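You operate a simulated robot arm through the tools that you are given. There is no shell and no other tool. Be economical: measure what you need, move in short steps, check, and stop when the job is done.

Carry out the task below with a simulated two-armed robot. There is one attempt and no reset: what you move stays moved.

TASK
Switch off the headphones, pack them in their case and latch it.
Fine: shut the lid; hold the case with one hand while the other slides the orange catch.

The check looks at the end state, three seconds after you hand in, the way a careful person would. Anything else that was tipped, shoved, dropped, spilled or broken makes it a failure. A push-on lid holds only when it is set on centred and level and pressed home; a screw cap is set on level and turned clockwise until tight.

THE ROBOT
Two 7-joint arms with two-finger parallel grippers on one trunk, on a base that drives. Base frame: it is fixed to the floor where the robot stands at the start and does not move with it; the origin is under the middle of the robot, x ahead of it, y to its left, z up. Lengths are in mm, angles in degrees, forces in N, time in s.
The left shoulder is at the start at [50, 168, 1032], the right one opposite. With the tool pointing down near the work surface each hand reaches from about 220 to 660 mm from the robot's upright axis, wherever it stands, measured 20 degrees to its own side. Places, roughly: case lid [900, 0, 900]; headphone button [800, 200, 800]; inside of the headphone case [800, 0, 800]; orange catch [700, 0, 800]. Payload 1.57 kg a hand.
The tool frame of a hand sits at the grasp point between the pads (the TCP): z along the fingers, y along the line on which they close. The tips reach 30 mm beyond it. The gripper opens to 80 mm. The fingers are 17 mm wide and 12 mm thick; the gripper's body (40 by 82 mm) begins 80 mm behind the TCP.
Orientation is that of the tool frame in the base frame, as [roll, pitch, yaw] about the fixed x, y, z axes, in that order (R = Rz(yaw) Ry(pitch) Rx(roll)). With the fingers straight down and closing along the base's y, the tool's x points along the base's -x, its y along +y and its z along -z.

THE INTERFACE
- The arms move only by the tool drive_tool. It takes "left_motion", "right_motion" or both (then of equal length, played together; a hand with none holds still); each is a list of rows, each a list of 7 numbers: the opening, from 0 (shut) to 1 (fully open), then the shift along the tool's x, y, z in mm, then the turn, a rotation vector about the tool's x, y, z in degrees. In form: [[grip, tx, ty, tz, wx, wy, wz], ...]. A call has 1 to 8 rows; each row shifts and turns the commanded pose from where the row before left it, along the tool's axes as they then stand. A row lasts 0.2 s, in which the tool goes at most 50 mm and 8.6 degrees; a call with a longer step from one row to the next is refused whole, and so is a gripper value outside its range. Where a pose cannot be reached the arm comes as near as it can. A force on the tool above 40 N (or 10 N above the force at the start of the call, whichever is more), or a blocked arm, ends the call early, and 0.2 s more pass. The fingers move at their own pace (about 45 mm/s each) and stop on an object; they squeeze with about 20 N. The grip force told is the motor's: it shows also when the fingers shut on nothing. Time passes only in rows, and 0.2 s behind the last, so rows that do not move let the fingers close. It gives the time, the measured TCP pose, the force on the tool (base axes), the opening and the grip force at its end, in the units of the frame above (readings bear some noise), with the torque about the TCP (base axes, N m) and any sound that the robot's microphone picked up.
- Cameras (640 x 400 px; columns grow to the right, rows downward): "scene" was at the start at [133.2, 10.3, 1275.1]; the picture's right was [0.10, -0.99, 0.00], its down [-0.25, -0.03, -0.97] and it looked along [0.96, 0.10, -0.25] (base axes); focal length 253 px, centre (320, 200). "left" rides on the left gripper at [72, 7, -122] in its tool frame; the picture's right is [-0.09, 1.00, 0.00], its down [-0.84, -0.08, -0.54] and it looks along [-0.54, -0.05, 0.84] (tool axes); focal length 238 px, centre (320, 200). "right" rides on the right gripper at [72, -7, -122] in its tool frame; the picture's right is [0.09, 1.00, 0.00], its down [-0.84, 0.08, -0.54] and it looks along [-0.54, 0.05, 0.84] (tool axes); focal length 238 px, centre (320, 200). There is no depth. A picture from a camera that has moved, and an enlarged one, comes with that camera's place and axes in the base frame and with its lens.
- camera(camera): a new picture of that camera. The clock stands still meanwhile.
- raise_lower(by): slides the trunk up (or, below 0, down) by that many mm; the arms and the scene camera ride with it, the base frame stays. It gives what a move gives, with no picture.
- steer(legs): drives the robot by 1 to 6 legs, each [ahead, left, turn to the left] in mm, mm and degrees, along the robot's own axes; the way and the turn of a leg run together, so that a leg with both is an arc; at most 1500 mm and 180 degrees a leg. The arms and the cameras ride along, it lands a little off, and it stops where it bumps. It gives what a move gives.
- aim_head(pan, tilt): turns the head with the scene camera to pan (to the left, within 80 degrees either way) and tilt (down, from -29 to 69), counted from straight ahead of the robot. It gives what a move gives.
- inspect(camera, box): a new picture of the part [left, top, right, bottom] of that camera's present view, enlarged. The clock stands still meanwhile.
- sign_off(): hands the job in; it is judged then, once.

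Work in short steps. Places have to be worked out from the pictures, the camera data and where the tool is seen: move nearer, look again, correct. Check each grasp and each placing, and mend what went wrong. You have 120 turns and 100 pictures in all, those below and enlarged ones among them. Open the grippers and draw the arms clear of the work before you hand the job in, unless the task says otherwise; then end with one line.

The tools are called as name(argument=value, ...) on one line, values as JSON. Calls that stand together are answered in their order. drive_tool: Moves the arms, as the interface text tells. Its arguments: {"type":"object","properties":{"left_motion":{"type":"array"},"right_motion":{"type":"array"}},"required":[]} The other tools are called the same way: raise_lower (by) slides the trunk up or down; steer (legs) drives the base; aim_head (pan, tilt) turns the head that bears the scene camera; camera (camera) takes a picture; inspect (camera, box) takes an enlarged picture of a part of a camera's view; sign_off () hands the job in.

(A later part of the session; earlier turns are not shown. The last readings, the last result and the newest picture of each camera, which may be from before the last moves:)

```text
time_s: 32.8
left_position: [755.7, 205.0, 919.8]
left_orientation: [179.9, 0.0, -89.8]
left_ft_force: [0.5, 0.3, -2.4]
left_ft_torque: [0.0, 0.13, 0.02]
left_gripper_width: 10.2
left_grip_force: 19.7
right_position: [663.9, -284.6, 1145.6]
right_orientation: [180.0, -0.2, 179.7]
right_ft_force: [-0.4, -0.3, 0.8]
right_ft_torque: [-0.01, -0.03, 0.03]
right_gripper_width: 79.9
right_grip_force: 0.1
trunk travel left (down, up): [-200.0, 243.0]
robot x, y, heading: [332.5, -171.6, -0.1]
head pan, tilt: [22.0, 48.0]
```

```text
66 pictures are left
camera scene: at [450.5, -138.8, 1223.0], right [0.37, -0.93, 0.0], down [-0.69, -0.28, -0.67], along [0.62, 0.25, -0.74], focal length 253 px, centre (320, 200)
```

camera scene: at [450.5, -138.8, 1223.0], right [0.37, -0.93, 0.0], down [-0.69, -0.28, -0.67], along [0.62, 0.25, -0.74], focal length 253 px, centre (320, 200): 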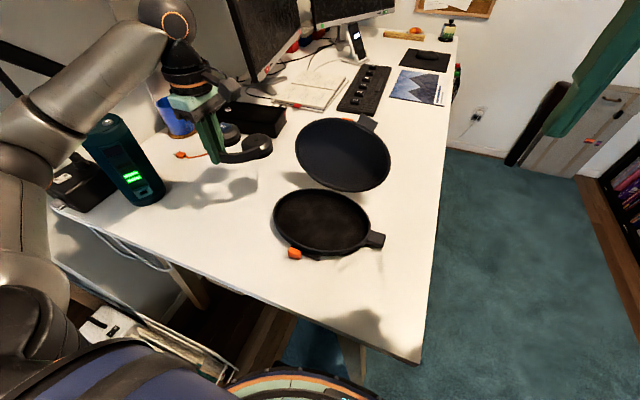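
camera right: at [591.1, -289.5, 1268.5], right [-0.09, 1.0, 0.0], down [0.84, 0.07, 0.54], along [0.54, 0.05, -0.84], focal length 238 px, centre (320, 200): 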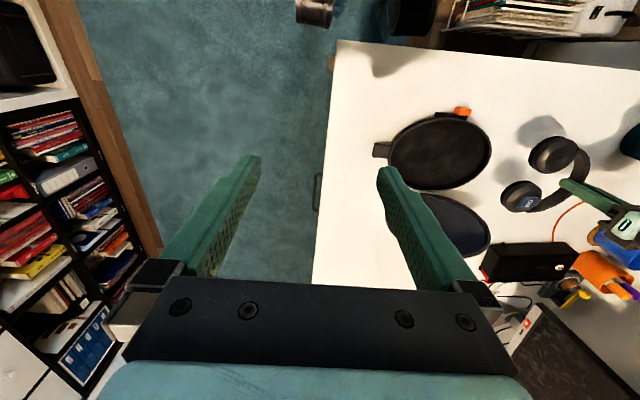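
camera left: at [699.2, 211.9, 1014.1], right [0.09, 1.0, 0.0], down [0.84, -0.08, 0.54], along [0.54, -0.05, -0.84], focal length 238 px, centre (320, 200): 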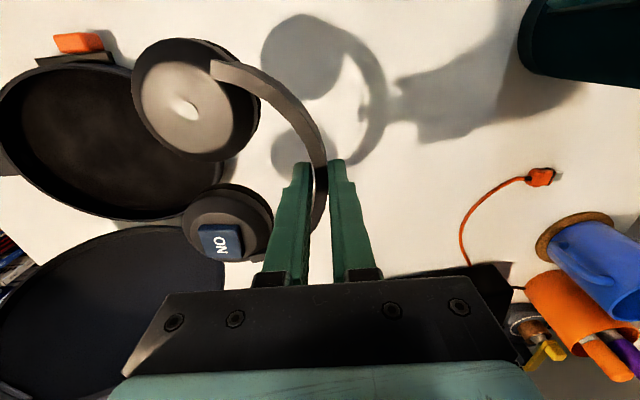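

Good. Now over the case: first 38 mm toward the robot, then 222 mm to the right.

drive_tool(left_motion=[[0, 5, 20, 0, 0, 0, 0], [0, 25, 20, 0, 0, 0, 0], [0, 35, 0, 0, 0, 0, 0], [0, 35, 0, 0, 0, 0, 0], [0, 35, 0, 0, 0, 0, 0], [0, 35, 0, 0, 0, 0, 0], [0, 30, 0, 0, 0, 0, 0], [0, 22, 0, 0, 0, 0, 0]])

camera(camera="scene")

camera(camera="left")

camera(camera="right")

```text
time_s: 34.5
left_position: [715.1, -18.2, 921.9]
left_orientation: [179.9, 0.0, -89.8]
left_ft_force: [0.1, 0.4, -2.4]
left_ft_torque: [0.03, 0.13, 0.02]
left_gripper_width: 9.9
left_grip_force: 19.8
right_position: [664.2, -284.6, 1146.1]
right_orientation: [180.0, -0.1, 179.7]
right_ft_force: [1.0, 0.5, -0.3]
right_ft_torque: [-0.02, -0.02, -0.04]
right_gripper_width: 80.1
right_grip_force: 0.1
trunk travel left (down, up): [-200.0, 243.0]
robot x, y, heading: [339.9, -170.0, 0.2]
head pan, tilt: [22.0, 48.0]
```

```text
65 pictures are left
camera scene: at [450.5, -139.1, 1223.0], right [0.37, -0.93, 0.0], down [-0.69, -0.28, -0.67], along [0.62, 0.25, -0.74], focal length 253 px, centre (320, 200)
```

scene: 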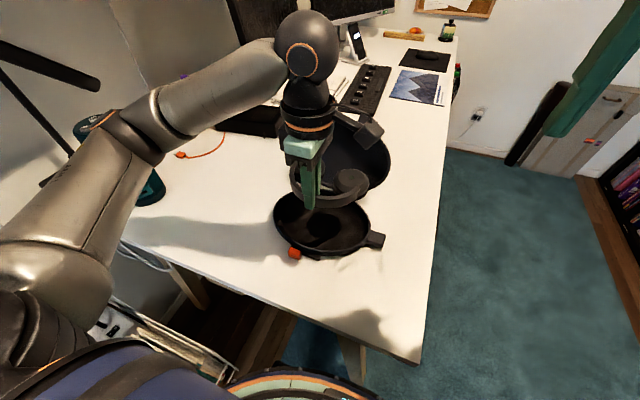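

```text
64 pictures are left
camera left: at [711.2, -91.5, 1045.8], right [-1.0, 0.09, 0.0], down [0.08, 0.84, 0.54], along [0.05, 0.54, -0.84], focal length 238 px, centre (320, 200)
```

left: 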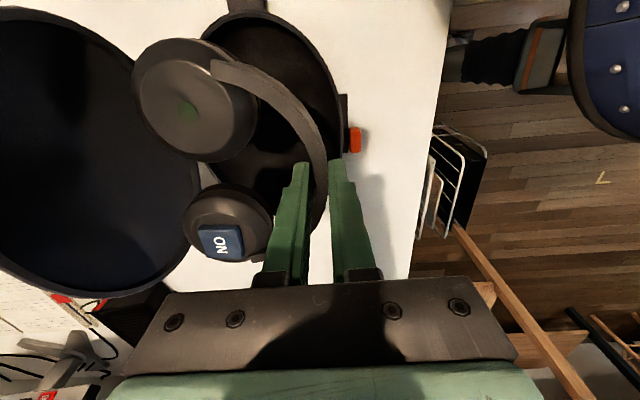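

```text
63 pictures are left
camera right: at [591.2, -289.7, 1268.4], right [-0.09, 1.0, 0.0], down [0.84, 0.07, 0.54], along [0.54, 0.05, -0.84], focal length 238 px, centre (320, 200)
```

right: 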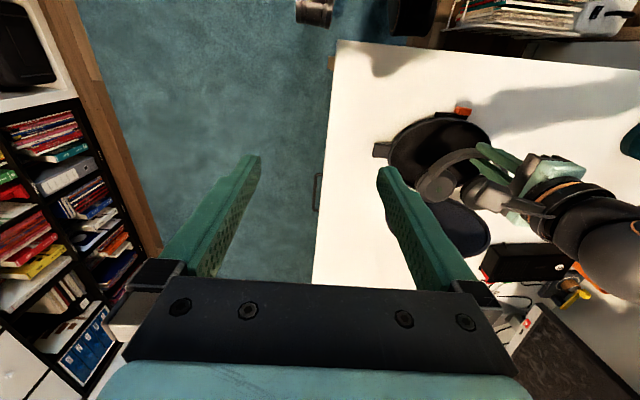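

Aligned with the case from above. I shift 5 mm further away and lower to just above the rim to check.

drive_tool(left_motion=[[0, 0, -5, 15, 0, 0, 0], [0, 0, 0, 20, 0, 0, 0], [0, 0, 0, 20, 0, 0, 0], [0, 0, 0, 20, 0, 0, 0], [0, 0, 0, 0, 0, 0, 0]])

inspect(camera="scene", box=[240, 100, 420, 270])

camera(camera="left")

inspect(camera="right", box=[360, 90, 520, 190])

```text
time_s: 35.8
left_position: [720.2, -18.7, 846.1]
left_orientation: [179.9, -0.1, -89.9]
left_ft_force: [0.2, -0.2, -2.0]
left_ft_torque: [0.01, 0.12, 0.01]
left_gripper_width: 10.0
left_grip_force: 19.7
right_position: [664.7, -283.0, 1146.1]
right_orientation: [-180.0, -0.1, 179.7]
right_ft_force: [0.0, -0.6, 0.4]
right_ft_torque: [-0.03, 0.01, -0.01]
right_gripper_width: 79.9
right_grip_force: 0.1
trunk travel left (down, up): [-200.0, 243.0]
robot x, y, heading: [336.4, -168.9, -0.2]
head pan, tilt: [22.0, 48.0]
```

```text
2.35 times, centred on (330, 185) of scene
camera zoom: at [450.5, -138.9, 1223.0], right [0.37, -0.93, 0.0], down [-0.69, -0.28, -0.67], along [0.62, 0.25, -0.74], focal length 596 px, centre (296, 235)
```

zoom: 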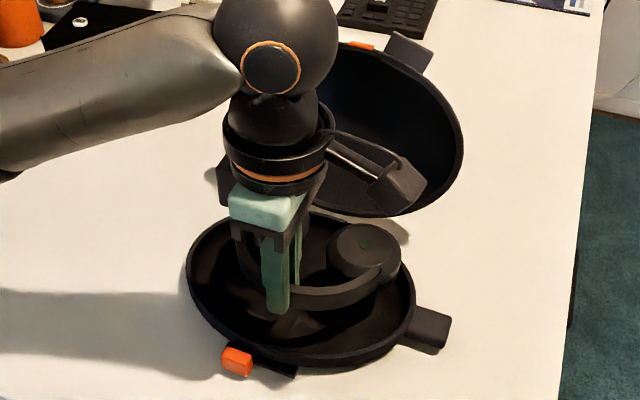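

```text
61 pictures are left
camera left: at [715.7, -92.0, 968.7], right [-1.0, 0.09, 0.0], down [0.08, 0.84, 0.54], along [0.05, 0.54, -0.84], focal length 238 px, centre (320, 200)
```

left: 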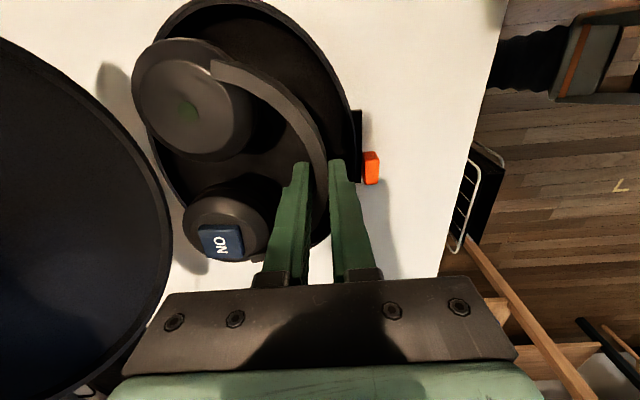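

```text
4.00 times, centred on (440, 140) of right
camera zoom: at [591.1, -289.5, 1268.5], right [-0.09, 1.0, 0.0], down [0.84, 0.07, 0.54], along [0.54, 0.05, -0.84], focal length 953 px, centre (-160, 440)
```

zoom: 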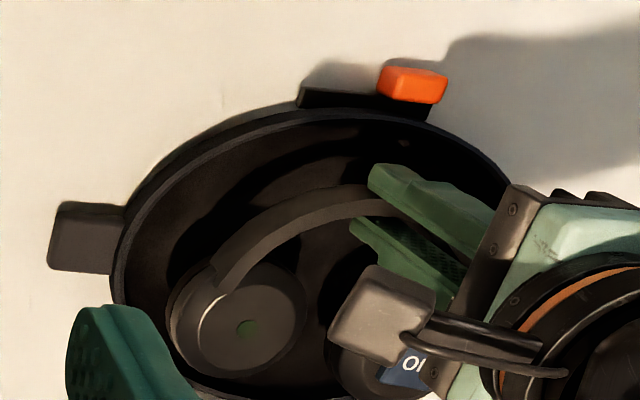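

The headphones sit inside the rim outline on all sides. I lower slowly toward the case floor.

drive_tool(left_motion=[[0, 0, 0, 15, 0, 0, 0], [0, 0, 0, 15, 0, 0, 0], [0, 0, 0, 8, 0, 0, 0], [0, 0, 0, 5, 0, 0, 0], [0, 0, 0, 3, 0, 0, 0], [0, 0, 0, 0, 0, 0, 0]])

inspect(camera="scene", box=[240, 100, 420, 270])

inspect(camera="right", box=[360, 90, 520, 190])

```text
time_s: 37.1
left_position: [720.1, -16.9, 798.1]
left_orientation: [179.9, -0.1, -89.9]
left_ft_force: [-0.4, -1.1, -2.4]
left_ft_torque: [-0.01, 0.14, -0.02]
left_gripper_width: 10.0
left_grip_force: 19.8
right_position: [663.8, -282.9, 1145.9]
right_orientation: [-180.0, -0.1, 179.7]
right_ft_force: [-0.3, 0.1, 0.6]
right_ft_torque: [-0.01, 0.02, 0.02]
right_gripper_width: 80.0
right_grip_force: 0.1
trunk travel left (down, up): [-200.0, 243.0]
robot x, y, heading: [334.2, -167.7, -0.1]
head pan, tilt: [22.0, 48.0]
```

```text
2.35 times, centred on (330, 185) of scene
camera zoom: at [450.5, -138.9, 1223.0], right [0.37, -0.93, 0.0], down [-0.69, -0.28, -0.67], along [0.62, 0.25, -0.74], focal length 596 px, centre (296, 235)
```

zoom: 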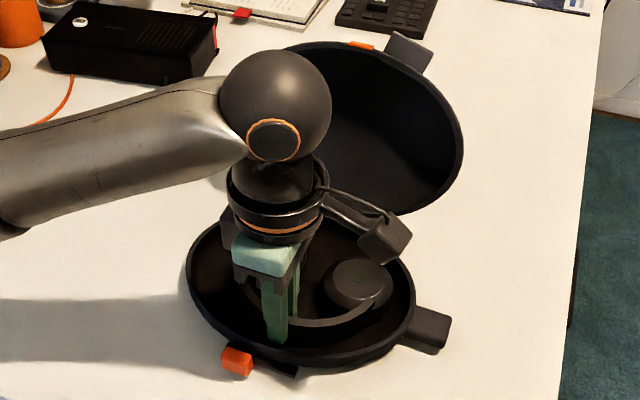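

```text
4.00 times, centred on (440, 140) of right
camera zoom: at [591.1, -289.5, 1268.5], right [-0.09, 1.0, 0.0], down [0.84, 0.07, 0.54], along [0.54, 0.05, -0.84], focal length 953 px, centre (-160, 440)
```

zoom: 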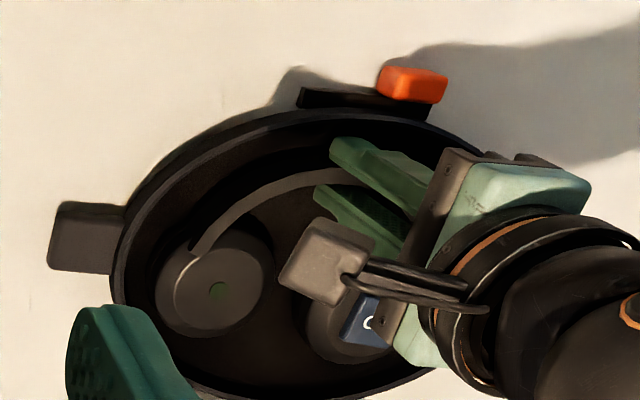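

Still hanging freely inside. I go down a few mm more until weight comes off.

drive_tool(left_motion=[[0, 0, 0, 2, 0, 0, 0], [0, 0, 0, 2, 0, 0, 0], [0, 0, 0, 0, 0, 0, 0]])

```text
time_s: 38.0
left_position: [718.6, -17.8, 794.7]
left_orientation: [180.0, 0.1, -89.9]
left_ft_force: [0.8, -0.1, 3.1]
left_ft_torque: [0.31, -0.13, -0.02]
left_gripper_width: 10.1
left_grip_force: 19.8
right_position: [663.4, -283.8, 1146.0]
right_orientation: [-180.0, -0.1, 179.7]
right_ft_force: [0.3, -0.1, -0.1]
right_ft_torque: [0.02, 0.0, 0.02]
right_gripper_width: 80.2
right_grip_force: 0.1
trunk travel left (down, up): [-200.0, 243.0]
robot x, y, heading: [339.8, -170.5, 0.0]
head pan, tilt: [22.0, 48.0]
```

Contact with the floor. I open slightly (to about 24 mm), then rise straight out.

drive_tool(left_motion=[[0.28, 0, 0, 0, 0, 0, 0], [0.28, 0, 0, 0, 0, 0, 0], [0.28, 0, 0, -10, 0, 0, 0], [0.28, 0, 0, -25, 0, 0, 0], [0.28, 0, 0, -40, 0, 0, 0], [0.28, 0, 0, -40, 0, 0, 0], [0.28, 0, 20, -30, 0, 0, 0]])

camera(camera="left")

inspect(camera="scene", box=[240, 100, 420, 270])

```text
time_s: 39.5
left_position: [702.2, -16.5, 940.4]
left_orientation: [179.8, 0.0, -90.0]
left_ft_force: [0.2, -0.3, -1.2]
left_ft_torque: [0.02, -0.01, 0.01]
left_gripper_width: 22.3
left_grip_force: 0.1
right_position: [663.8, -284.1, 1147.2]
right_orientation: [179.9, -0.2, 179.6]
right_ft_force: [-0.3, 0.0, -0.2]
right_ft_torque: [-0.03, 0.01, -0.05]
right_gripper_width: 79.7
right_grip_force: 0.1
trunk travel left (down, up): [-200.0, 243.0]
robot x, y, heading: [337.2, -170.6, -0.3]
head pan, tilt: [22.0, 48.0]
```

```text
57 pictures are left
camera left: at [696.1, -90.0, 1064.3], right [-1.0, 0.09, 0.0], down [0.08, 0.84, 0.54], along [0.05, 0.54, -0.84], focal length 238 px, centre (320, 200)
```

left: 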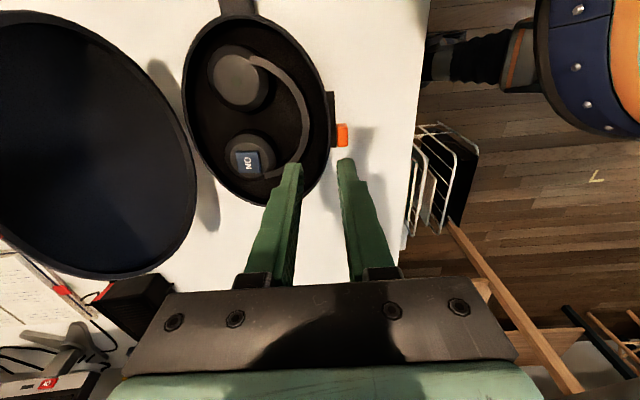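

```text
2.35 times, centred on (330, 185) of scene
camera zoom: at [450.1, -139.0, 1223.1], right [0.37, -0.93, 0.0], down [-0.69, -0.28, -0.67], along [0.62, 0.25, -0.74], focal length 596 px, centre (296, 235)
```

zoom: 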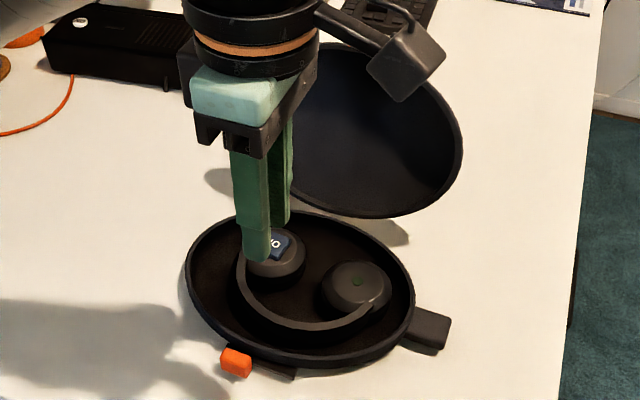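

The headphones lie well inside. Now I retreat the left hand a bit and turn the right hand −90° so its camera looks along +y for a side view of the lid (and later grips the case's handle).

drive_tool(right_motion=[[0.8, 0, 0, 20, 0, 0, -8.5], [0.8, 0, 0, 20, 0, 0, -8.5], [0.8, 0, 0, 20, 0, 0, -8.5], [0.8, 0, 0, 20, 0, 0, -8.5], [0.8, 0, 0, 20, 0, 0, -8.5], [0.8, 0, 0, 20, 0, 0, -8.5], [0.8, 0, 0, 0, 0, 0, -8.5], [0.8, 0, 0, 0, 0, 0, -8.5]], left_motion=[[0, -20, 0, -20, 0, 0, 0], [0, -20, 0, -20, 0, 0, 0], [0, -20, 0, -20, 0, 0, 0], [0, -20, 0, 0, 0, 0, 8.5], [0, -20, 0, 0, 0, 0, 8.5], [0, -20, 0, 0, 0, 0, 8.5], [0, 0, 0, 0, 0, 0, 8.5], [0, 0, 0, 0, 0, 0, 8.5]])

drive_tool(right_motion=[[0.8, 0, 0, 20, 0, 0, -8.5], [0.8, 0, 0, 20, 0, 0, -8.5], [0.8, 0, 0, 0, 0, 0, -5], [0.8, 0, -40, 0, 0, 0, 0], [0.8, 0, -40, 0, 0, 0, 0], [0.8, 0, -40, 0, 0, 0, 0], [0.8, 0, -30, 0, 0, 0, 0]])

camera(camera="right")

camera(camera="scene")

```text
time_s: 41.4
left_position: [707.0, 101.7, 1000.0]
left_orientation: [179.9, -0.2, -132.5]
left_ft_force: [1.7, 0.3, -0.2]
left_ft_torque: [-0.01, 0.01, 0.0]
left_gripper_width: 0.2
left_grip_force: 19.8
right_position: [664.0, -282.8, 1025.1]
right_orientation: [179.9, 0.0, -112.2]
right_ft_force: [0.4, 0.5, -0.8]
right_ft_torque: [0.01, 0.01, 0.03]
right_gripper_width: 64.2
right_grip_force: 0.1
trunk travel left (down, up): [-200.0, 243.0]
robot x, y, heading: [337.3, -167.7, -0.1]
head pan, tilt: [22.0, 48.0]
```

```text
time_s: 43.0
left_position: [708.1, 99.7, 999.4]
left_orientation: [180.0, -0.1, -132.4]
left_ft_force: [-0.2, 0.2, 0.4]
left_ft_torque: [-0.01, -0.02, -0.03]
left_gripper_width: 0.0
left_grip_force: 20.2
right_position: [657.1, -228.6, 972.0]
right_orientation: [179.9, -0.1, -90.5]
right_ft_force: [0.3, -0.2, -0.2]
right_ft_torque: [0.01, 0.02, -0.01]
right_gripper_width: 63.9
right_grip_force: 0.0
right hand out of reach, approached as far as the arm can: row 2, 3, 4, 5, 6, 7
trunk travel left (down, up): [-200.0, 243.0]
robot x, y, heading: [336.3, -169.9, -0.2]
head pan, tilt: [22.0, 48.0]
```

```text
55 pictures are left
camera right: at [661.3, -299.6, 1093.8], right [-1.0, -0.08, 0.0], down [-0.07, 0.84, 0.54], along [-0.05, 0.54, -0.84], focal length 238 px, centre (320, 200)
```

right: 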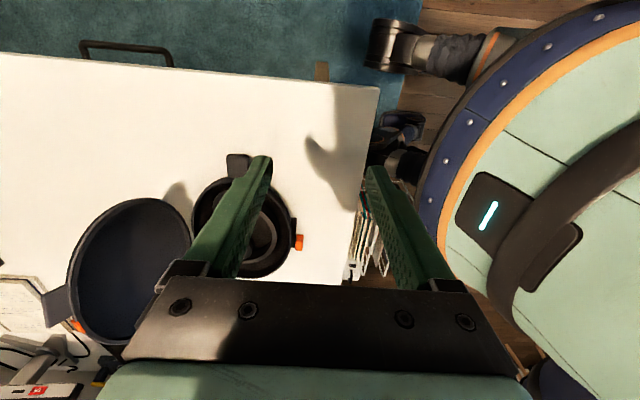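

```text
54 pictures are left
camera scene: at [450.3, -139.1, 1223.1], right [0.37, -0.93, 0.0], down [-0.69, -0.28, -0.67], along [0.62, 0.25, -0.74], focal length 253 px, centre (320, 200)
```

scene: 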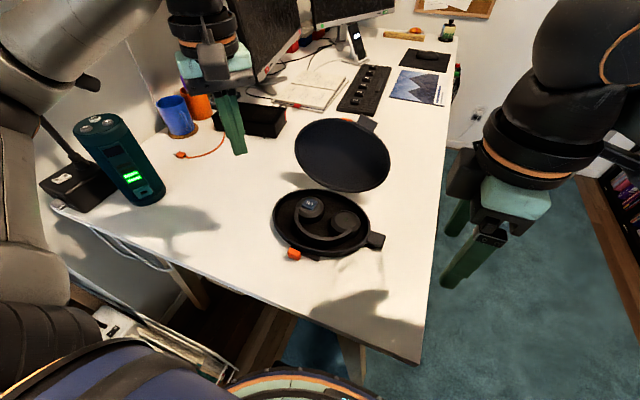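

Triangulated: lid's front edge is up at ≈(910,−15,947), hinge at ≈(855,−13,785) – it leans back ~19°. I square the left hand, then carry it over to behind the lid.

drive_tool(left_motion=[[0, 0, 0, -5, 0, 0, 8.5], [0, 0, 0, -5, 0, 0, 8.5], [0, 0, 0, -5, 0, 0, 8.5], [0, 0, 0, 0, 0, 0, 8.5], [0, 0, 0, 0, 0, 0, 8.5], [0, 0, 0, 0, 0, 0, 5]], right_motion=[[0.8, 0, 0, -10, 0, 0, 8.5], [0.8, 0, 0, -10, 0, 0, 8.5], [0.8, 0, 0, -10, 0, 0, 8.5], [0.8, 0, 0, 0, 0, 0, 8.5], [0.8, 0, 0, 0, 0, 0, 8.5], [0.8, 0, 0, 0, 0, 0, 8.5]])

drive_tool(left_motion=[[0, -40, 0, 0, 0, 0, 0], [0, -40, 0, 0, 0, 0, 0], [0, -40, 0, 0, 0, 0, 0], [0, -40, 0, 0, 0, 0, 0], [0, -40, -10, 0, 0, 0, 0], [0, -40, -20, 0, 0, 0, 0], [0, -16, -40, 0, 0, 0, 0]])

camera(camera="scene")

```text
time_s: 44.4
left_position: [708.7, 101.2, 1014.0]
left_orientation: [-179.9, -0.1, 179.9]
left_ft_force: [1.4, -0.8, 0.5]
left_ft_torque: [-0.01, 0.04, -0.04]
left_gripper_width: 0.0
left_grip_force: 20.2
right_position: [658.2, -227.9, 999.9]
right_orientation: [179.9, -0.1, -141.6]
right_ft_force: [-0.4, 0.4, -1.1]
right_ft_torque: [0.0, 0.0, 0.01]
right_gripper_width: 63.9
right_grip_force: 0.0
trunk travel left (down, up): [-200.0, 243.0]
robot x, y, heading: [337.4, -167.8, -0.0]
head pan, tilt: [22.0, 48.0]
```

```text
time_s: 46.0
left_position: [934.5, 39.8, 1009.8]
left_orientation: [-180.0, -0.1, -180.0]
left_ft_force: [0.2, -0.1, 0.1]
left_ft_torque: [-0.02, 0.02, -0.02]
left_gripper_width: 0.0
left_grip_force: 20.2
left hand out of reach, approached as far as the arm can: row 6, 7
right_position: [657.1, -228.5, 1000.1]
right_orientation: [179.9, 0.0, -141.4]
right_ft_force: [0.1, 0.4, 0.0]
right_ft_torque: [-0.01, 0.03, 0.0]
right_gripper_width: 64.1
right_grip_force: 0.1
trunk travel left (down, up): [-200.0, 243.0]
robot x, y, heading: [337.3, -169.0, -0.2]
head pan, tilt: [22.0, 48.0]
```

```text
53 pictures are left
camera scene: at [450.3, -138.9, 1223.0], right [0.37, -0.93, 0.0], down [-0.69, -0.28, -0.67], along [0.62, 0.25, -0.74], focal length 253 px, centre (320, 200)
```

scene: 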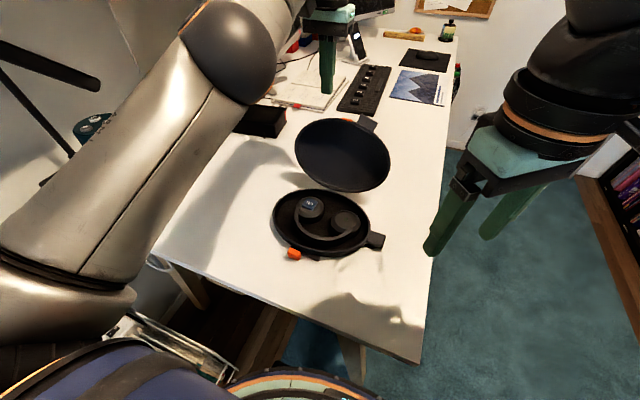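

Reach is limited this high. I go beside the lid at y≈125, lower to z≈880 where the arm reaches farther, and then move out to x≈955.

drive_tool(left_motion=[[0, 0, 40, 0, 0, 0, 0], [0, 0, 45, 0, 0, 0, 0], [0, 0, 0, 40, 0, 0, 0], [0, 0, 0, 40, 0, 0, 0], [0, 0, 0, 45, 0, 0, 0], [0, -10, 0, 0, 0, 0, 0], [0, -10, 0, 0, 0, 0, 0]])

camera(camera="scene")

camera(camera="left")

```text
time_s: 47.5
left_position: [951.2, 127.5, 883.2]
left_orientation: [-180.0, 0.0, -179.7]
left_ft_force: [-0.4, -0.6, -0.7]
left_ft_torque: [0.0, 0.0, 0.01]
left_gripper_width: 0.0
left_grip_force: 20.0
left hand out of reach, approached as far as the arm can: row 2
right_position: [657.2, -228.7, 999.8]
right_orientation: [179.9, -0.1, -141.3]
right_ft_force: [-0.4, -0.4, 0.3]
right_ft_torque: [-0.01, 0.0, 0.01]
right_gripper_width: 63.8
right_grip_force: 0.0
trunk travel left (down, up): [-200.0, 243.0]
robot x, y, heading: [335.6, -169.4, -0.0]
head pan, tilt: [22.0, 48.0]
```

```text
52 pictures are left
camera scene: at [450.3, -139.1, 1223.1], right [0.37, -0.93, 0.0], down [-0.69, -0.28, -0.67], along [0.62, 0.25, -0.74], focal length 253 px, centre (320, 200)
```

scene: 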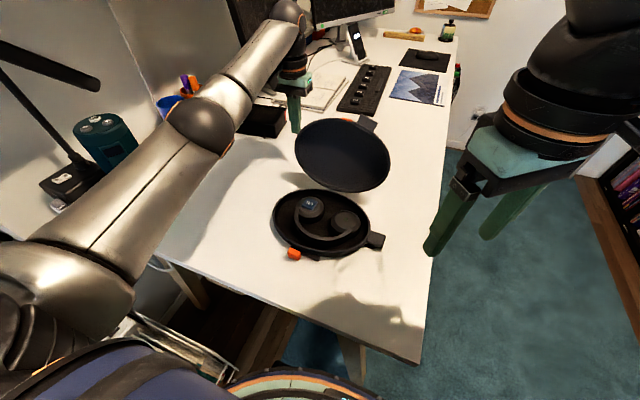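

```text
51 pictures are left
camera left: at [881.5, 132.9, 1007.3], right [0.09, 1.0, 0.0], down [0.84, -0.08, 0.54], along [0.54, -0.05, -0.84], focal length 238 px, centre (320, 200)
```

left: 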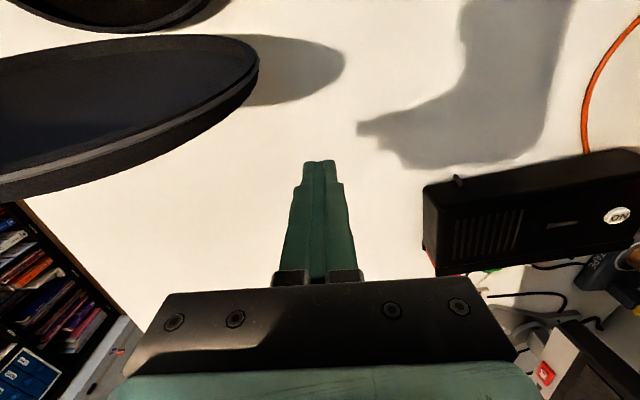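

The tips are behind the lid with room. I move in to y≈50 and then push toward the robot gently.

drive_tool(left_motion=[[0, 0, -40, 0, 0, 0, 0], [0, 0, -37, 0, 0, 0, 0], [0, 10, 0, 0, 0, 0, 0], [0, 10, 0, 0, 0, 0, 0], [0, 10, 0, 0, 0, 0, 0]])

camera(camera="left")

```text
time_s: 48.8
left_position: [923.4, 50.7, 885.0]
left_orientation: [-180.0, -0.1, -179.9]
left_ft_force: [0.0, 0.0, -0.1]
left_ft_torque: [0.0, 0.0, -0.02]
left_gripper_width: 0.2
left_grip_force: 20.6
right_position: [657.7, -228.5, 1000.7]
right_orientation: [179.8, 0.0, -141.3]
right_ft_force: [0.1, -0.4, 0.6]
right_ft_torque: [-0.01, 0.02, 0.01]
right_gripper_width: 64.0
right_grip_force: 0.0
trunk travel left (down, up): [-200.0, 243.0]
robot x, y, heading: [338.7, -168.8, 0.1]
head pan, tilt: [22.0, 48.0]
```

```text
50 pictures are left
camera left: at [852.5, 56.0, 1008.2], right [0.09, 1.0, 0.0], down [0.84, -0.08, 0.54], along [0.54, -0.05, -0.84], focal length 238 px, centre (320, 200)
```

left: 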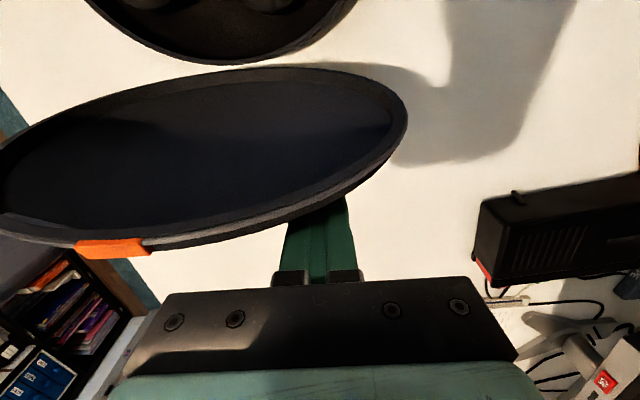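

Fingers are behind the lid. I push on in −x in small steps.

drive_tool(left_motion=[[0, 8, 0, 0, 0, 0, 0], [0, 8, 0, 0, 0, 0, 0], [0, 8, 0, 0, 0, 0, 0], [0, 8, 0, 0, 0, 0, 0], [0, 8, 0, 0, 0, 0, 0]])

camera(camera="scene")

```text
time_s: 50.0
left_position: [880.8, 49.6, 884.5]
left_orientation: [-179.9, -0.1, -179.8]
left_ft_force: [-0.7, 1.2, 0.0]
left_ft_torque: [-0.02, 0.04, -0.03]
left_gripper_width: 0.0
left_grip_force: 20.2
right_position: [657.6, -228.7, 1000.2]
right_orientation: [179.9, -0.1, -141.3]
right_ft_force: [0.0, -0.8, -0.7]
right_ft_torque: [0.02, 0.0, -0.01]
right_gripper_width: 63.9
right_grip_force: 0.1
trunk travel left (down, up): [-200.0, 243.0]
robot x, y, heading: [337.2, -169.1, 0.2]
head pan, tilt: [22.0, 48.0]
```

```text
49 pictures are left
camera scene: at [450.3, -138.9, 1223.1], right [0.37, -0.93, 0.0], down [-0.69, -0.28, -0.67], along [0.62, 0.25, -0.74], focal length 253 px, centre (320, 200)
```

scene: 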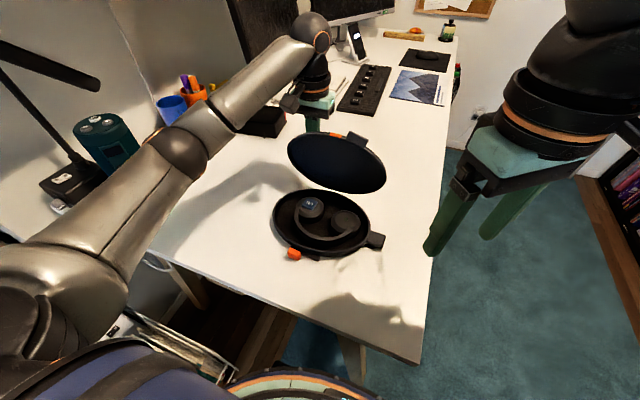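

The lid follows easily and the base stays put. I continue.

drive_tool(left_motion=[[0, 10, 0, 0, 0, 0, 0], [0, 10, 0, 0, 0, 0, 0], [0, 10, 0, 0, 0, 0, 0], [0, 10, 0, 0, 0, 0, 0], [0, 0, 0, 0, 0, 0, 0]])

camera(camera="scene")

```text
time_s: 51.1
left_position: [842.2, 50.1, 882.0]
left_orientation: [180.0, -0.1, -179.9]
left_ft_force: [-0.3, -0.8, 0.5]
left_ft_torque: [-0.01, 0.01, -0.02]
left_gripper_width: 0.0
left_grip_force: 20.6
right_position: [657.1, -229.5, 1001.1]
right_orientation: [179.8, -0.2, -141.4]
right_ft_force: [0.5, 0.3, -0.2]
right_ft_torque: [0.0, 0.0, -0.01]
right_gripper_width: 64.0
right_grip_force: 0.1
trunk travel left (down, up): [-200.0, 243.0]
robot x, y, heading: [335.0, -170.6, -0.3]
head pan, tilt: [22.0, 48.0]
```

```text
48 pictures are left
camera scene: at [450.3, -139.0, 1223.1], right [0.37, -0.93, 0.0], down [-0.69, -0.28, -0.67], along [0.62, 0.25, -0.74], focal length 253 px, centre (320, 200)
```

scene: 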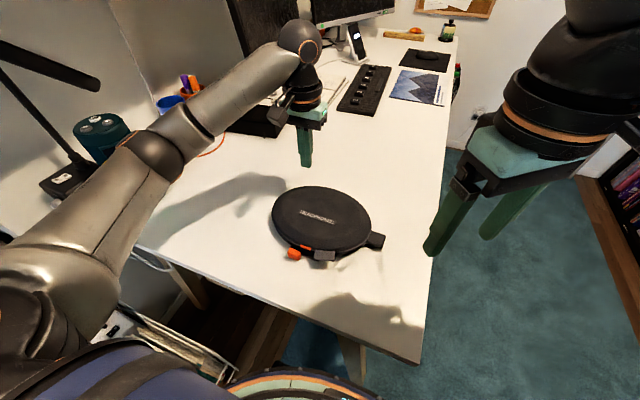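

The lid fell shut. I look closely at the catch area.

inspect(camera="scene", box=[260, 180, 400, 268])

inspect(camera="scene", box=[280, 235, 345, 275])

```text
4.55 times, centred on (330, 224) of scene
camera zoom: at [450.3, -139.0, 1223.1], right [0.37, -0.93, 0.0], down [-0.69, -0.28, -0.67], along [0.62, 0.25, -0.74], focal length 1152 px, centre (274, 91)
```

zoom: 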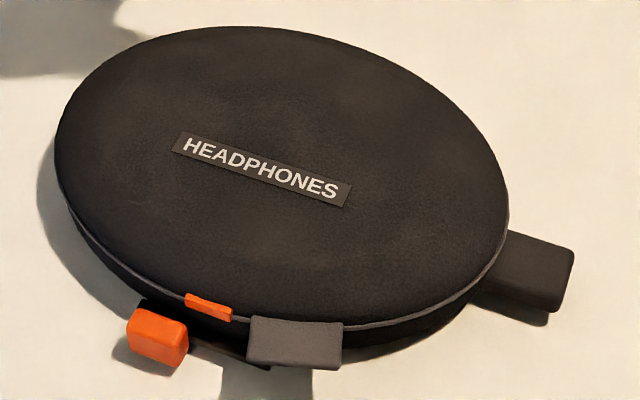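

```text
9.85 times, centred on (312, 255) of scene
camera zoom: at [450.3, -139.0, 1223.1], right [0.37, -0.93, 0.0], down [-0.69, -0.28, -0.67], along [0.62, 0.25, -0.74], focal length 2495 px, centre (394, -342)
```

zoom: 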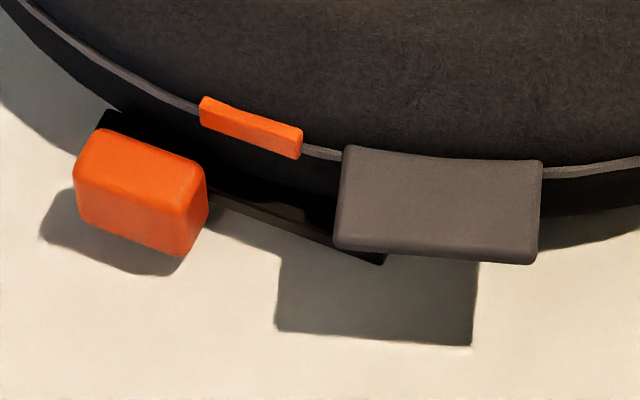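

The lid is closed with the catch at (670,6), to slide toward −y under the lid's orange mark; the case handle is at ≈(770,−139). I pull the left hand back and turn the right hand to yaw +90 for gripping the handle.

drive_tool(right_motion=[[0.8, 0, 0, 0, 0, 0, 8.5], [0.8, 0, 0, 0, 0, 0, 8.5], [0.8, 0, 0, 0, 0, 0, 8.5], [0.8, 0, 0, 0, 0, 0, 8.5], [0.8, 0, 0, 0, 0, 0, 8.5], [0.8, 0, 0, 0, 0, 0, 8.5], [0.8, 0, 0, 0, 0, 0, 8.5], [0.8, 0, 0, 0, 0, 0, 8.5]], left_motion=[[0, 0, 15, -35, 0, 0, 0], [0, 15, 15, -30, 0, 0, 0], [0, 40, 10, 0, 0, 0, 0], [0, 40, 10, 0, 0, 0, 0], [0, 40, 10, 0, 0, 0, 0], [0, 35, 0, 0, 0, 0, 0], [0, 0, 0, 0, 0, 0, 0], [0, 0, 0, 0, 0, 0, 0]])

drive_tool(right_motion=[[0.8, 0, 0, 0, 0, 0, 8.5], [0.8, 0, 0, 0, 0, 0, 8.5], [0.8, 0, 0, 0, 0, 0, 8.5], [0.8, 0, 0, 0, 0, 0, 8.5], [0.8, 0, 0, 0, 0, 0, 8.5], [0.8, 0, 0, 0, 0, 0, 8.5], [0.8, 0, 0, 0, 0, 0, 8.5]])

```text
time_s: 53.0
left_position: [672.7, 110.6, 949.8]
left_orientation: [-180.0, -0.2, -179.9]
left_ft_force: [-1.0, 0.0, -0.5]
left_ft_torque: [0.01, 0.0, -0.05]
left_gripper_width: 0.1
left_grip_force: 20.6
right_position: [657.8, -228.9, 1000.7]
right_orientation: [-179.8, -0.1, 150.5]
right_ft_force: [0.3, 0.6, -0.2]
right_ft_torque: [0.03, 0.0, 0.0]
right_gripper_width: 64.0
right_grip_force: 0.1
trunk travel left (down, up): [-200.0, 243.0]
robot x, y, heading: [340.8, -169.9, 0.1]
head pan, tilt: [22.0, 48.0]
```

```text
time_s: 54.5
left_position: [673.2, 112.2, 949.6]
left_orientation: [-179.9, -0.1, -179.9]
left_ft_force: [-0.3, 0.6, -0.3]
left_ft_torque: [0.03, -0.02, 0.0]
left_gripper_width: 0.0
left_grip_force: 19.7
right_position: [658.3, -228.7, 999.6]
right_orientation: [-179.8, 0.0, 91.0]
right_ft_force: [0.0, 0.2, -0.3]
right_ft_torque: [-0.01, 0.03, -0.03]
right_gripper_width: 64.1
right_grip_force: 0.1
trunk travel left (down, up): [-200.0, 243.0]
robot x, y, heading: [337.6, -173.5, 0.0]
head pan, tilt: [22.0, 48.0]
```

Yaw +90 works. I move the right hand above the handle and look.

drive_tool(right_motion=[[0.8, 17, 22, 20, 0, 0, 0], [0.8, 17, 22, 20, 0, 0, 0], [0.8, 17, 22, 20, 0, 0, 0], [0.8, 17, 22, 20, 0, 0, 0], [0.8, 10, 22, 20, 0, 0, 0], [0.8, 0, 0, 0, 0, 0, 0]])

camera(camera="right")

camera(camera="scene")

```text
time_s: 56.0
left_position: [673.7, 112.4, 949.3]
left_orientation: [180.0, -0.2, -179.9]
left_ft_force: [0.0, 0.0, 0.1]
left_ft_torque: [0.04, 0.01, -0.01]
left_gripper_width: 0.0
left_grip_force: 20.1
right_position: [767.5, -147.7, 898.3]
right_orientation: [-180.0, 0.0, 91.2]
right_ft_force: [-0.9, 0.9, 0.7]
right_ft_torque: [0.03, 0.01, 0.0]
right_gripper_width: 64.2
right_grip_force: 0.1
trunk travel left (down, up): [-200.0, 243.0]
robot x, y, heading: [336.1, -168.3, 0.0]
head pan, tilt: [22.0, 48.0]
```

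```text
45 pictures are left
camera right: at [757.7, -74.9, 1021.0], right [0.99, 0.11, 0.0], down [0.1, -0.83, 0.54], along [0.06, -0.54, -0.84], focal length 238 px, centre (320, 200)
```

right: 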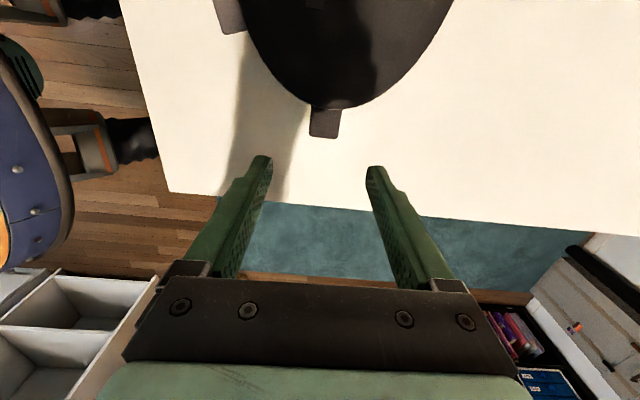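

```text
44 pictures are left
camera scene: at [450.3, -139.0, 1223.1], right [0.37, -0.93, 0.0], down [-0.69, -0.28, -0.67], along [0.62, 0.25, -0.74], focal length 253 px, centre (320, 200)
```

scene: 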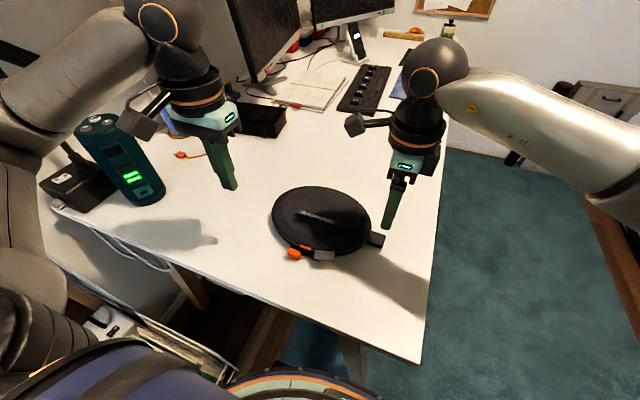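

Handle ≈(770,−140), 30 mm wide. I move the last 3 mm, descend and grip it.

drive_tool(right_motion=[[0.8, 4, 3, 30, 0, 0, 0], [0.8, 0, 0, 30, 0, 0, 0], [0.8, 0, 0, 25, 0, 0, 0], [0.8, 0, 0, 15, 0, 0, 0], [0.8, 0, 0, 6, 0, 0, 0], [0.8, 0, 0, 0, 0, 0, 0]])

camera(camera="right")

```text
time_s: 57.4
left_position: [672.2, 111.3, 950.3]
left_orientation: [180.0, -0.1, -179.9]
left_ft_force: [0.6, -0.4, 0.3]
left_ft_torque: [-0.01, -0.01, 0.0]
left_gripper_width: 0.0
left_grip_force: 19.9
right_position: [770.0, -144.4, 793.6]
right_orientation: [-179.9, 0.1, 91.2]
right_ft_force: [0.5, -0.3, 0.4]
right_ft_torque: [-0.01, 0.02, -0.02]
right_gripper_width: 64.0
right_grip_force: 0.1
trunk travel left (down, up): [-200.0, 243.0]
robot x, y, heading: [336.3, -168.5, -0.2]
head pan, tilt: [22.0, 48.0]
```

```text
43 pictures are left
camera right: at [760.9, -72.2, 915.4], right [0.99, 0.11, 0.0], down [0.1, -0.83, 0.54], along [0.06, -0.54, -0.84], focal length 238 px, centre (320, 200)
```

right: 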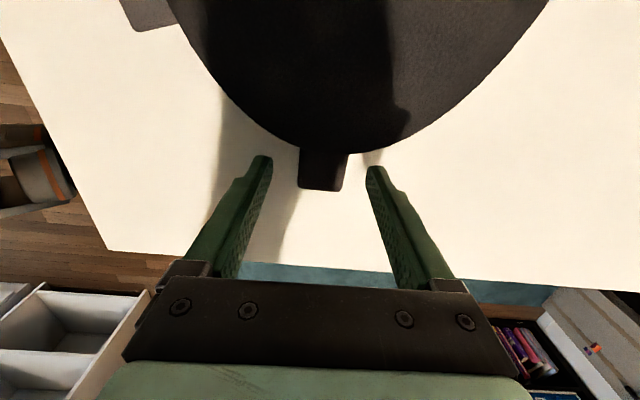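

Handle lies between the fingers. I go 5 mm lower and close.

drive_tool(right_motion=[[0.8, 0, 0, 5, 0, 0, 0], [0, 0, 0, 0, 0, 0, 0], [0, 0, 0, 0, 0, 0, 0], [0, 0, 0, 0, 0, 0, 0], [0, 0, 0, 0, 0, 0, 0]])

inspect(camera="scene", box=[260, 180, 420, 280])

```text
time_s: 58.5
left_position: [673.0, 111.3, 950.6]
left_orientation: [180.0, -0.3, -179.9]
left_ft_force: [-0.1, 1.2, -0.1]
left_ft_torque: [-0.02, 0.01, 0.01]
left_gripper_width: 0.0
left_grip_force: 20.4
right_position: [769.7, -144.9, 789.0]
right_orientation: [-179.9, 0.0, 91.0]
right_ft_force: [0.5, 1.7, -0.7]
right_ft_torque: [0.08, -0.06, -0.29]
right_gripper_width: 32.0
right_grip_force: 20.1
trunk travel left (down, up): [-200.0, 243.0]
robot x, y, heading: [334.7, -169.8, -0.0]
head pan, tilt: [22.0, 48.0]
```

```text
4.00 times, centred on (340, 230) of scene
camera zoom: at [450.4, -138.9, 1223.0], right [0.37, -0.93, 0.0], down [-0.69, -0.28, -0.67], along [0.62, 0.25, -0.74], focal length 1014 px, centre (240, 80)
```

zoom: 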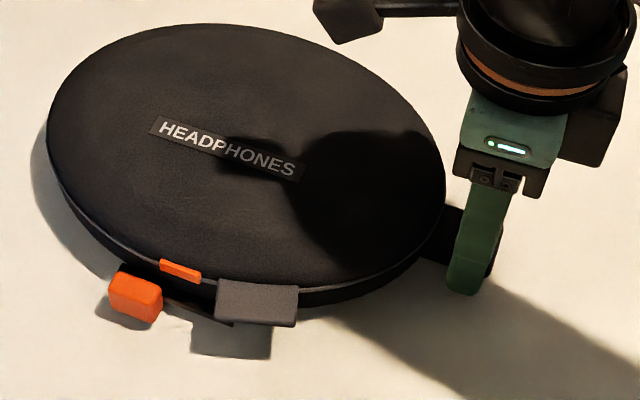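

Handle held (32 mm). Now the left hand, shut, goes to the left of the catch.

drive_tool(left_motion=[[0, 1, -15, 25, 0, 0, 0], [0, 1, -15, 25, 0, 0, 0], [0, 1, -15, 25, 0, 0, 0], [0, 0, -12, 25, 0, 0, 0], [0, 0, 0, 15, 0, 0, 0], [0, 0, 0, 0, 0, 0, 0]])

camera(camera="left")

inspect(camera="scene", box=[230, 180, 390, 280])

```text
time_s: 60.0
left_position: [669.3, 54.7, 833.7]
left_orientation: [179.9, -0.1, -179.8]
left_ft_force: [-0.2, 0.1, -0.4]
left_ft_torque: [0.01, -0.01, -0.03]
left_gripper_width: 0.2
left_grip_force: 20.3
right_position: [770.8, -145.2, 789.2]
right_orientation: [-179.9, 0.0, 91.1]
right_ft_force: [2.7, -0.1, 0.7]
right_ft_torque: [-0.01, -0.06, -0.34]
right_gripper_width: 32.2
right_grip_force: 20.5
trunk travel left (down, up): [-200.0, 243.0]
robot x, y, heading: [337.2, -168.3, 0.0]
head pan, tilt: [22.0, 48.0]
```

```text
41 pictures are left
camera left: at [599.3, 58.9, 957.6], right [0.09, 1.0, 0.0], down [0.84, -0.08, 0.54], along [0.54, -0.05, -0.84], focal length 238 px, centre (320, 200)
```

left: 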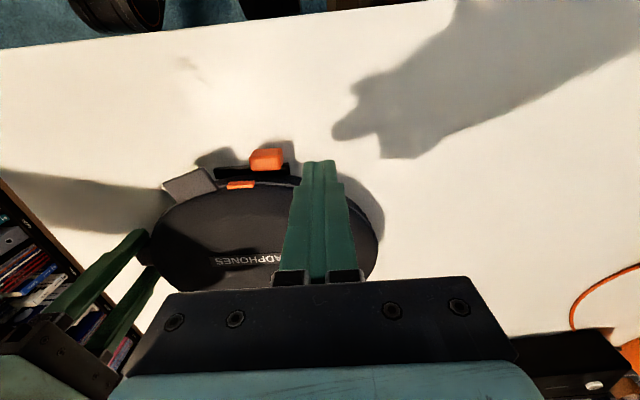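

```text
4.00 times, centred on (310, 230) of scene
camera zoom: at [450.5, -139.0, 1223.0], right [0.37, -0.93, 0.0], down [-0.69, -0.28, -0.67], along [0.62, 0.25, -0.74], focal length 1014 px, centre (360, 80)
```

zoom: 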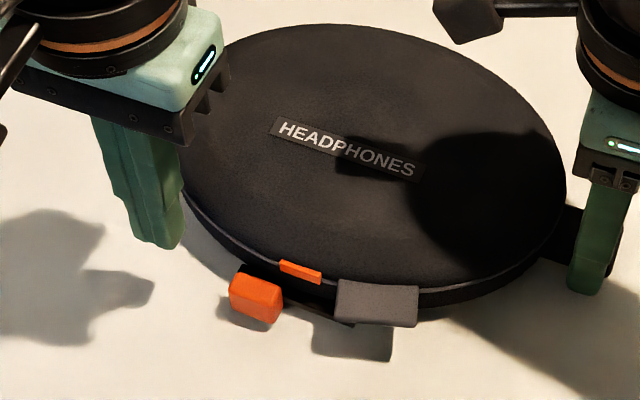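

The catch spans y≈−5…24 at x≈670. I descend beside it (tips ≈766) and approach.

drive_tool(left_motion=[[0, 0, 0, 20, 0, 0, 0], [0, 0, 0, 17, 0, 0, 0], [0, 0, -8, 0, 0, 0, 0], [0, 0, -6, 0, 0, 0, 0], [0, 0, 0, 0, 0, 0, 0]])

inspect(camera="left", box=[230, 110, 390, 210])

inspect(camera="scene", box=[260, 220, 340, 270])

```text
time_s: 61.1
left_position: [669.2, 39.5, 797.9]
left_orientation: [-180.0, -0.1, -179.9]
left_ft_force: [0.2, -0.6, 0.0]
left_ft_torque: [-0.03, -0.01, 0.01]
left_gripper_width: 0.0
left_grip_force: 20.3
right_position: [768.9, -143.8, 789.2]
right_orientation: [-179.9, 0.0, 91.1]
right_ft_force: [3.0, -1.1, -0.9]
right_ft_torque: [-0.04, -0.06, -0.34]
right_gripper_width: 32.0
right_grip_force: 20.6
trunk travel left (down, up): [-200.0, 243.0]
robot x, y, heading: [333.4, -168.4, 0.0]
head pan, tilt: [22.0, 48.0]
```

```text
4.00 times, centred on (310, 160) of left
camera zoom: at [599.4, 44.7, 921.5], right [0.09, 1.0, 0.0], down [0.84, -0.08, 0.54], along [0.54, -0.05, -0.84], focal length 953 px, centre (360, 360)
```

zoom: 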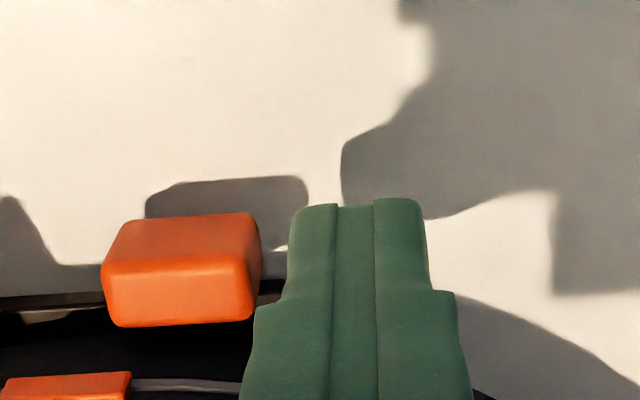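

```text
8.00 times, centred on (300, 245) of scene
camera zoom: at [450.4, -139.0, 1223.1], right [0.37, -0.93, 0.0], down [-0.69, -0.28, -0.67], along [0.62, 0.25, -0.74], focal length 2028 px, centre (480, -160)
```

zoom: 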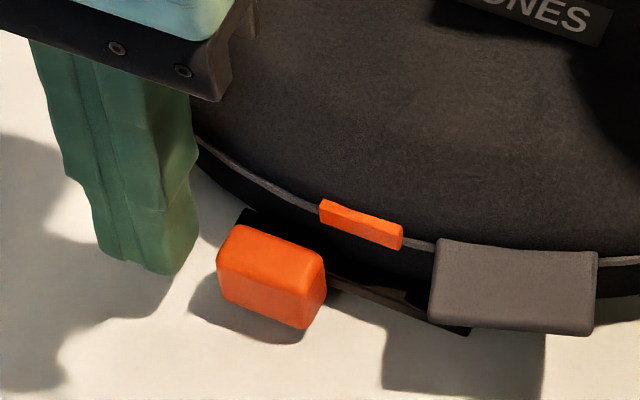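

Tip is level with the catch, ~8 mm to its left. I push in −y slowly.

drive_tool(left_motion=[[0, 0, -6, 0, 0, 0, 0], [0, 0, -5, 0, 0, 0, 0], [0, 0, -4, 0, 0, 0, 0], [0, 0, -4, 0, 0, 0, 0], [0, 0, -4, 0, 0, 0, 0], [0, 0, 0, 0, 0, 0, 0]])

inspect(camera="scene", box=[260, 220, 340, 270])

```text
time_s: 62.5
left_position: [668.7, 14.8, 797.4]
left_orientation: [-179.9, -0.1, -179.9]
left_ft_force: [0.1, 0.7, 0.3]
left_ft_torque: [0.0, 0.02, -0.01]
left_gripper_width: 0.1
left_grip_force: 20.1
right_position: [770.2, -145.0, 789.6]
right_orientation: [-179.9, 0.0, 91.1]
right_ft_force: [2.4, -1.4, -0.2]
right_ft_torque: [-0.19, -0.1, -0.26]
right_gripper_width: 31.9
right_grip_force: 19.8
trunk travel left (down, up): [-200.0, 243.0]
robot x, y, heading: [338.1, -167.2, -0.1]
head pan, tilt: [22.0, 48.0]
```

```text
8.00 times, centred on (300, 245) of scene
camera zoom: at [450.5, -139.0, 1223.0], right [0.37, -0.93, 0.0], down [-0.69, -0.28, -0.67], along [0.62, 0.25, -0.74], focal length 2028 px, centre (480, -160)
```

zoom: 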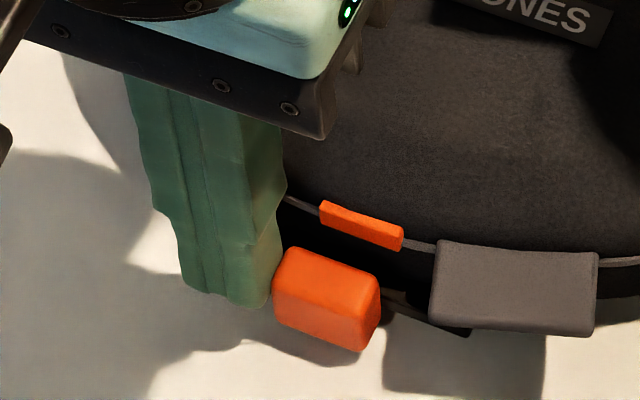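

The catch slides freely and the case holds still. I continue until it stops.

drive_tool(left_motion=[[0, 0, -4, 0, 0, 0, 0], [0, 0, -4, 0, 0, 0, 0], [0, 0, -3, 0, 0, 0, 0], [0, 0, -3, 0, 0, 0, 0], [0, 0, 0, 0, 0, 0, 0]])

inspect(camera="scene", box=[260, 220, 340, 270])

```text
time_s: 63.8
left_position: [668.0, 2.0, 796.4]
left_orientation: [179.7, -0.4, -179.8]
left_ft_force: [-9.2, 17.0, 1.6]
left_ft_torque: [0.37, 0.24, -0.09]
left_gripper_width: 0.0
left_grip_force: 19.8
right_position: [770.2, -145.8, 788.2]
right_orientation: [179.9, 0.3, 90.9]
right_ft_force: [11.7, -14.8, 1.9]
right_ft_torque: [-0.51, -0.29, -0.06]
right_gripper_width: 31.6
right_grip_force: 20.0
trunk travel left (down, up): [-200.0, 243.0]
robot x, y, heading: [338.9, -167.5, 0.0]
head pan, tilt: [22.0, 48.0]
```

```text
8.00 times, centred on (300, 245) of scene
camera zoom: at [450.3, -138.9, 1223.0], right [0.37, -0.93, 0.0], down [-0.69, -0.28, -0.67], along [0.62, 0.25, -0.74], focal length 2028 px, centre (480, -160)
```

zoom: 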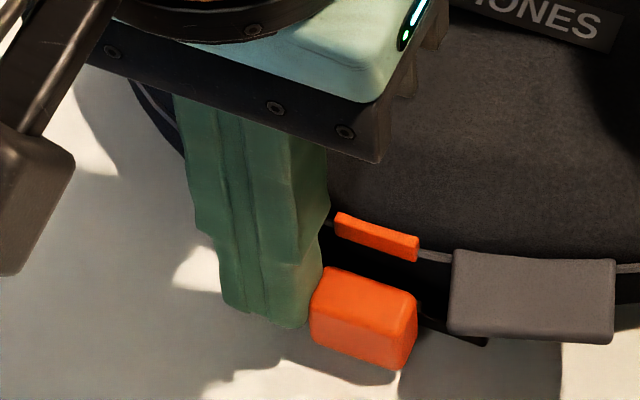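

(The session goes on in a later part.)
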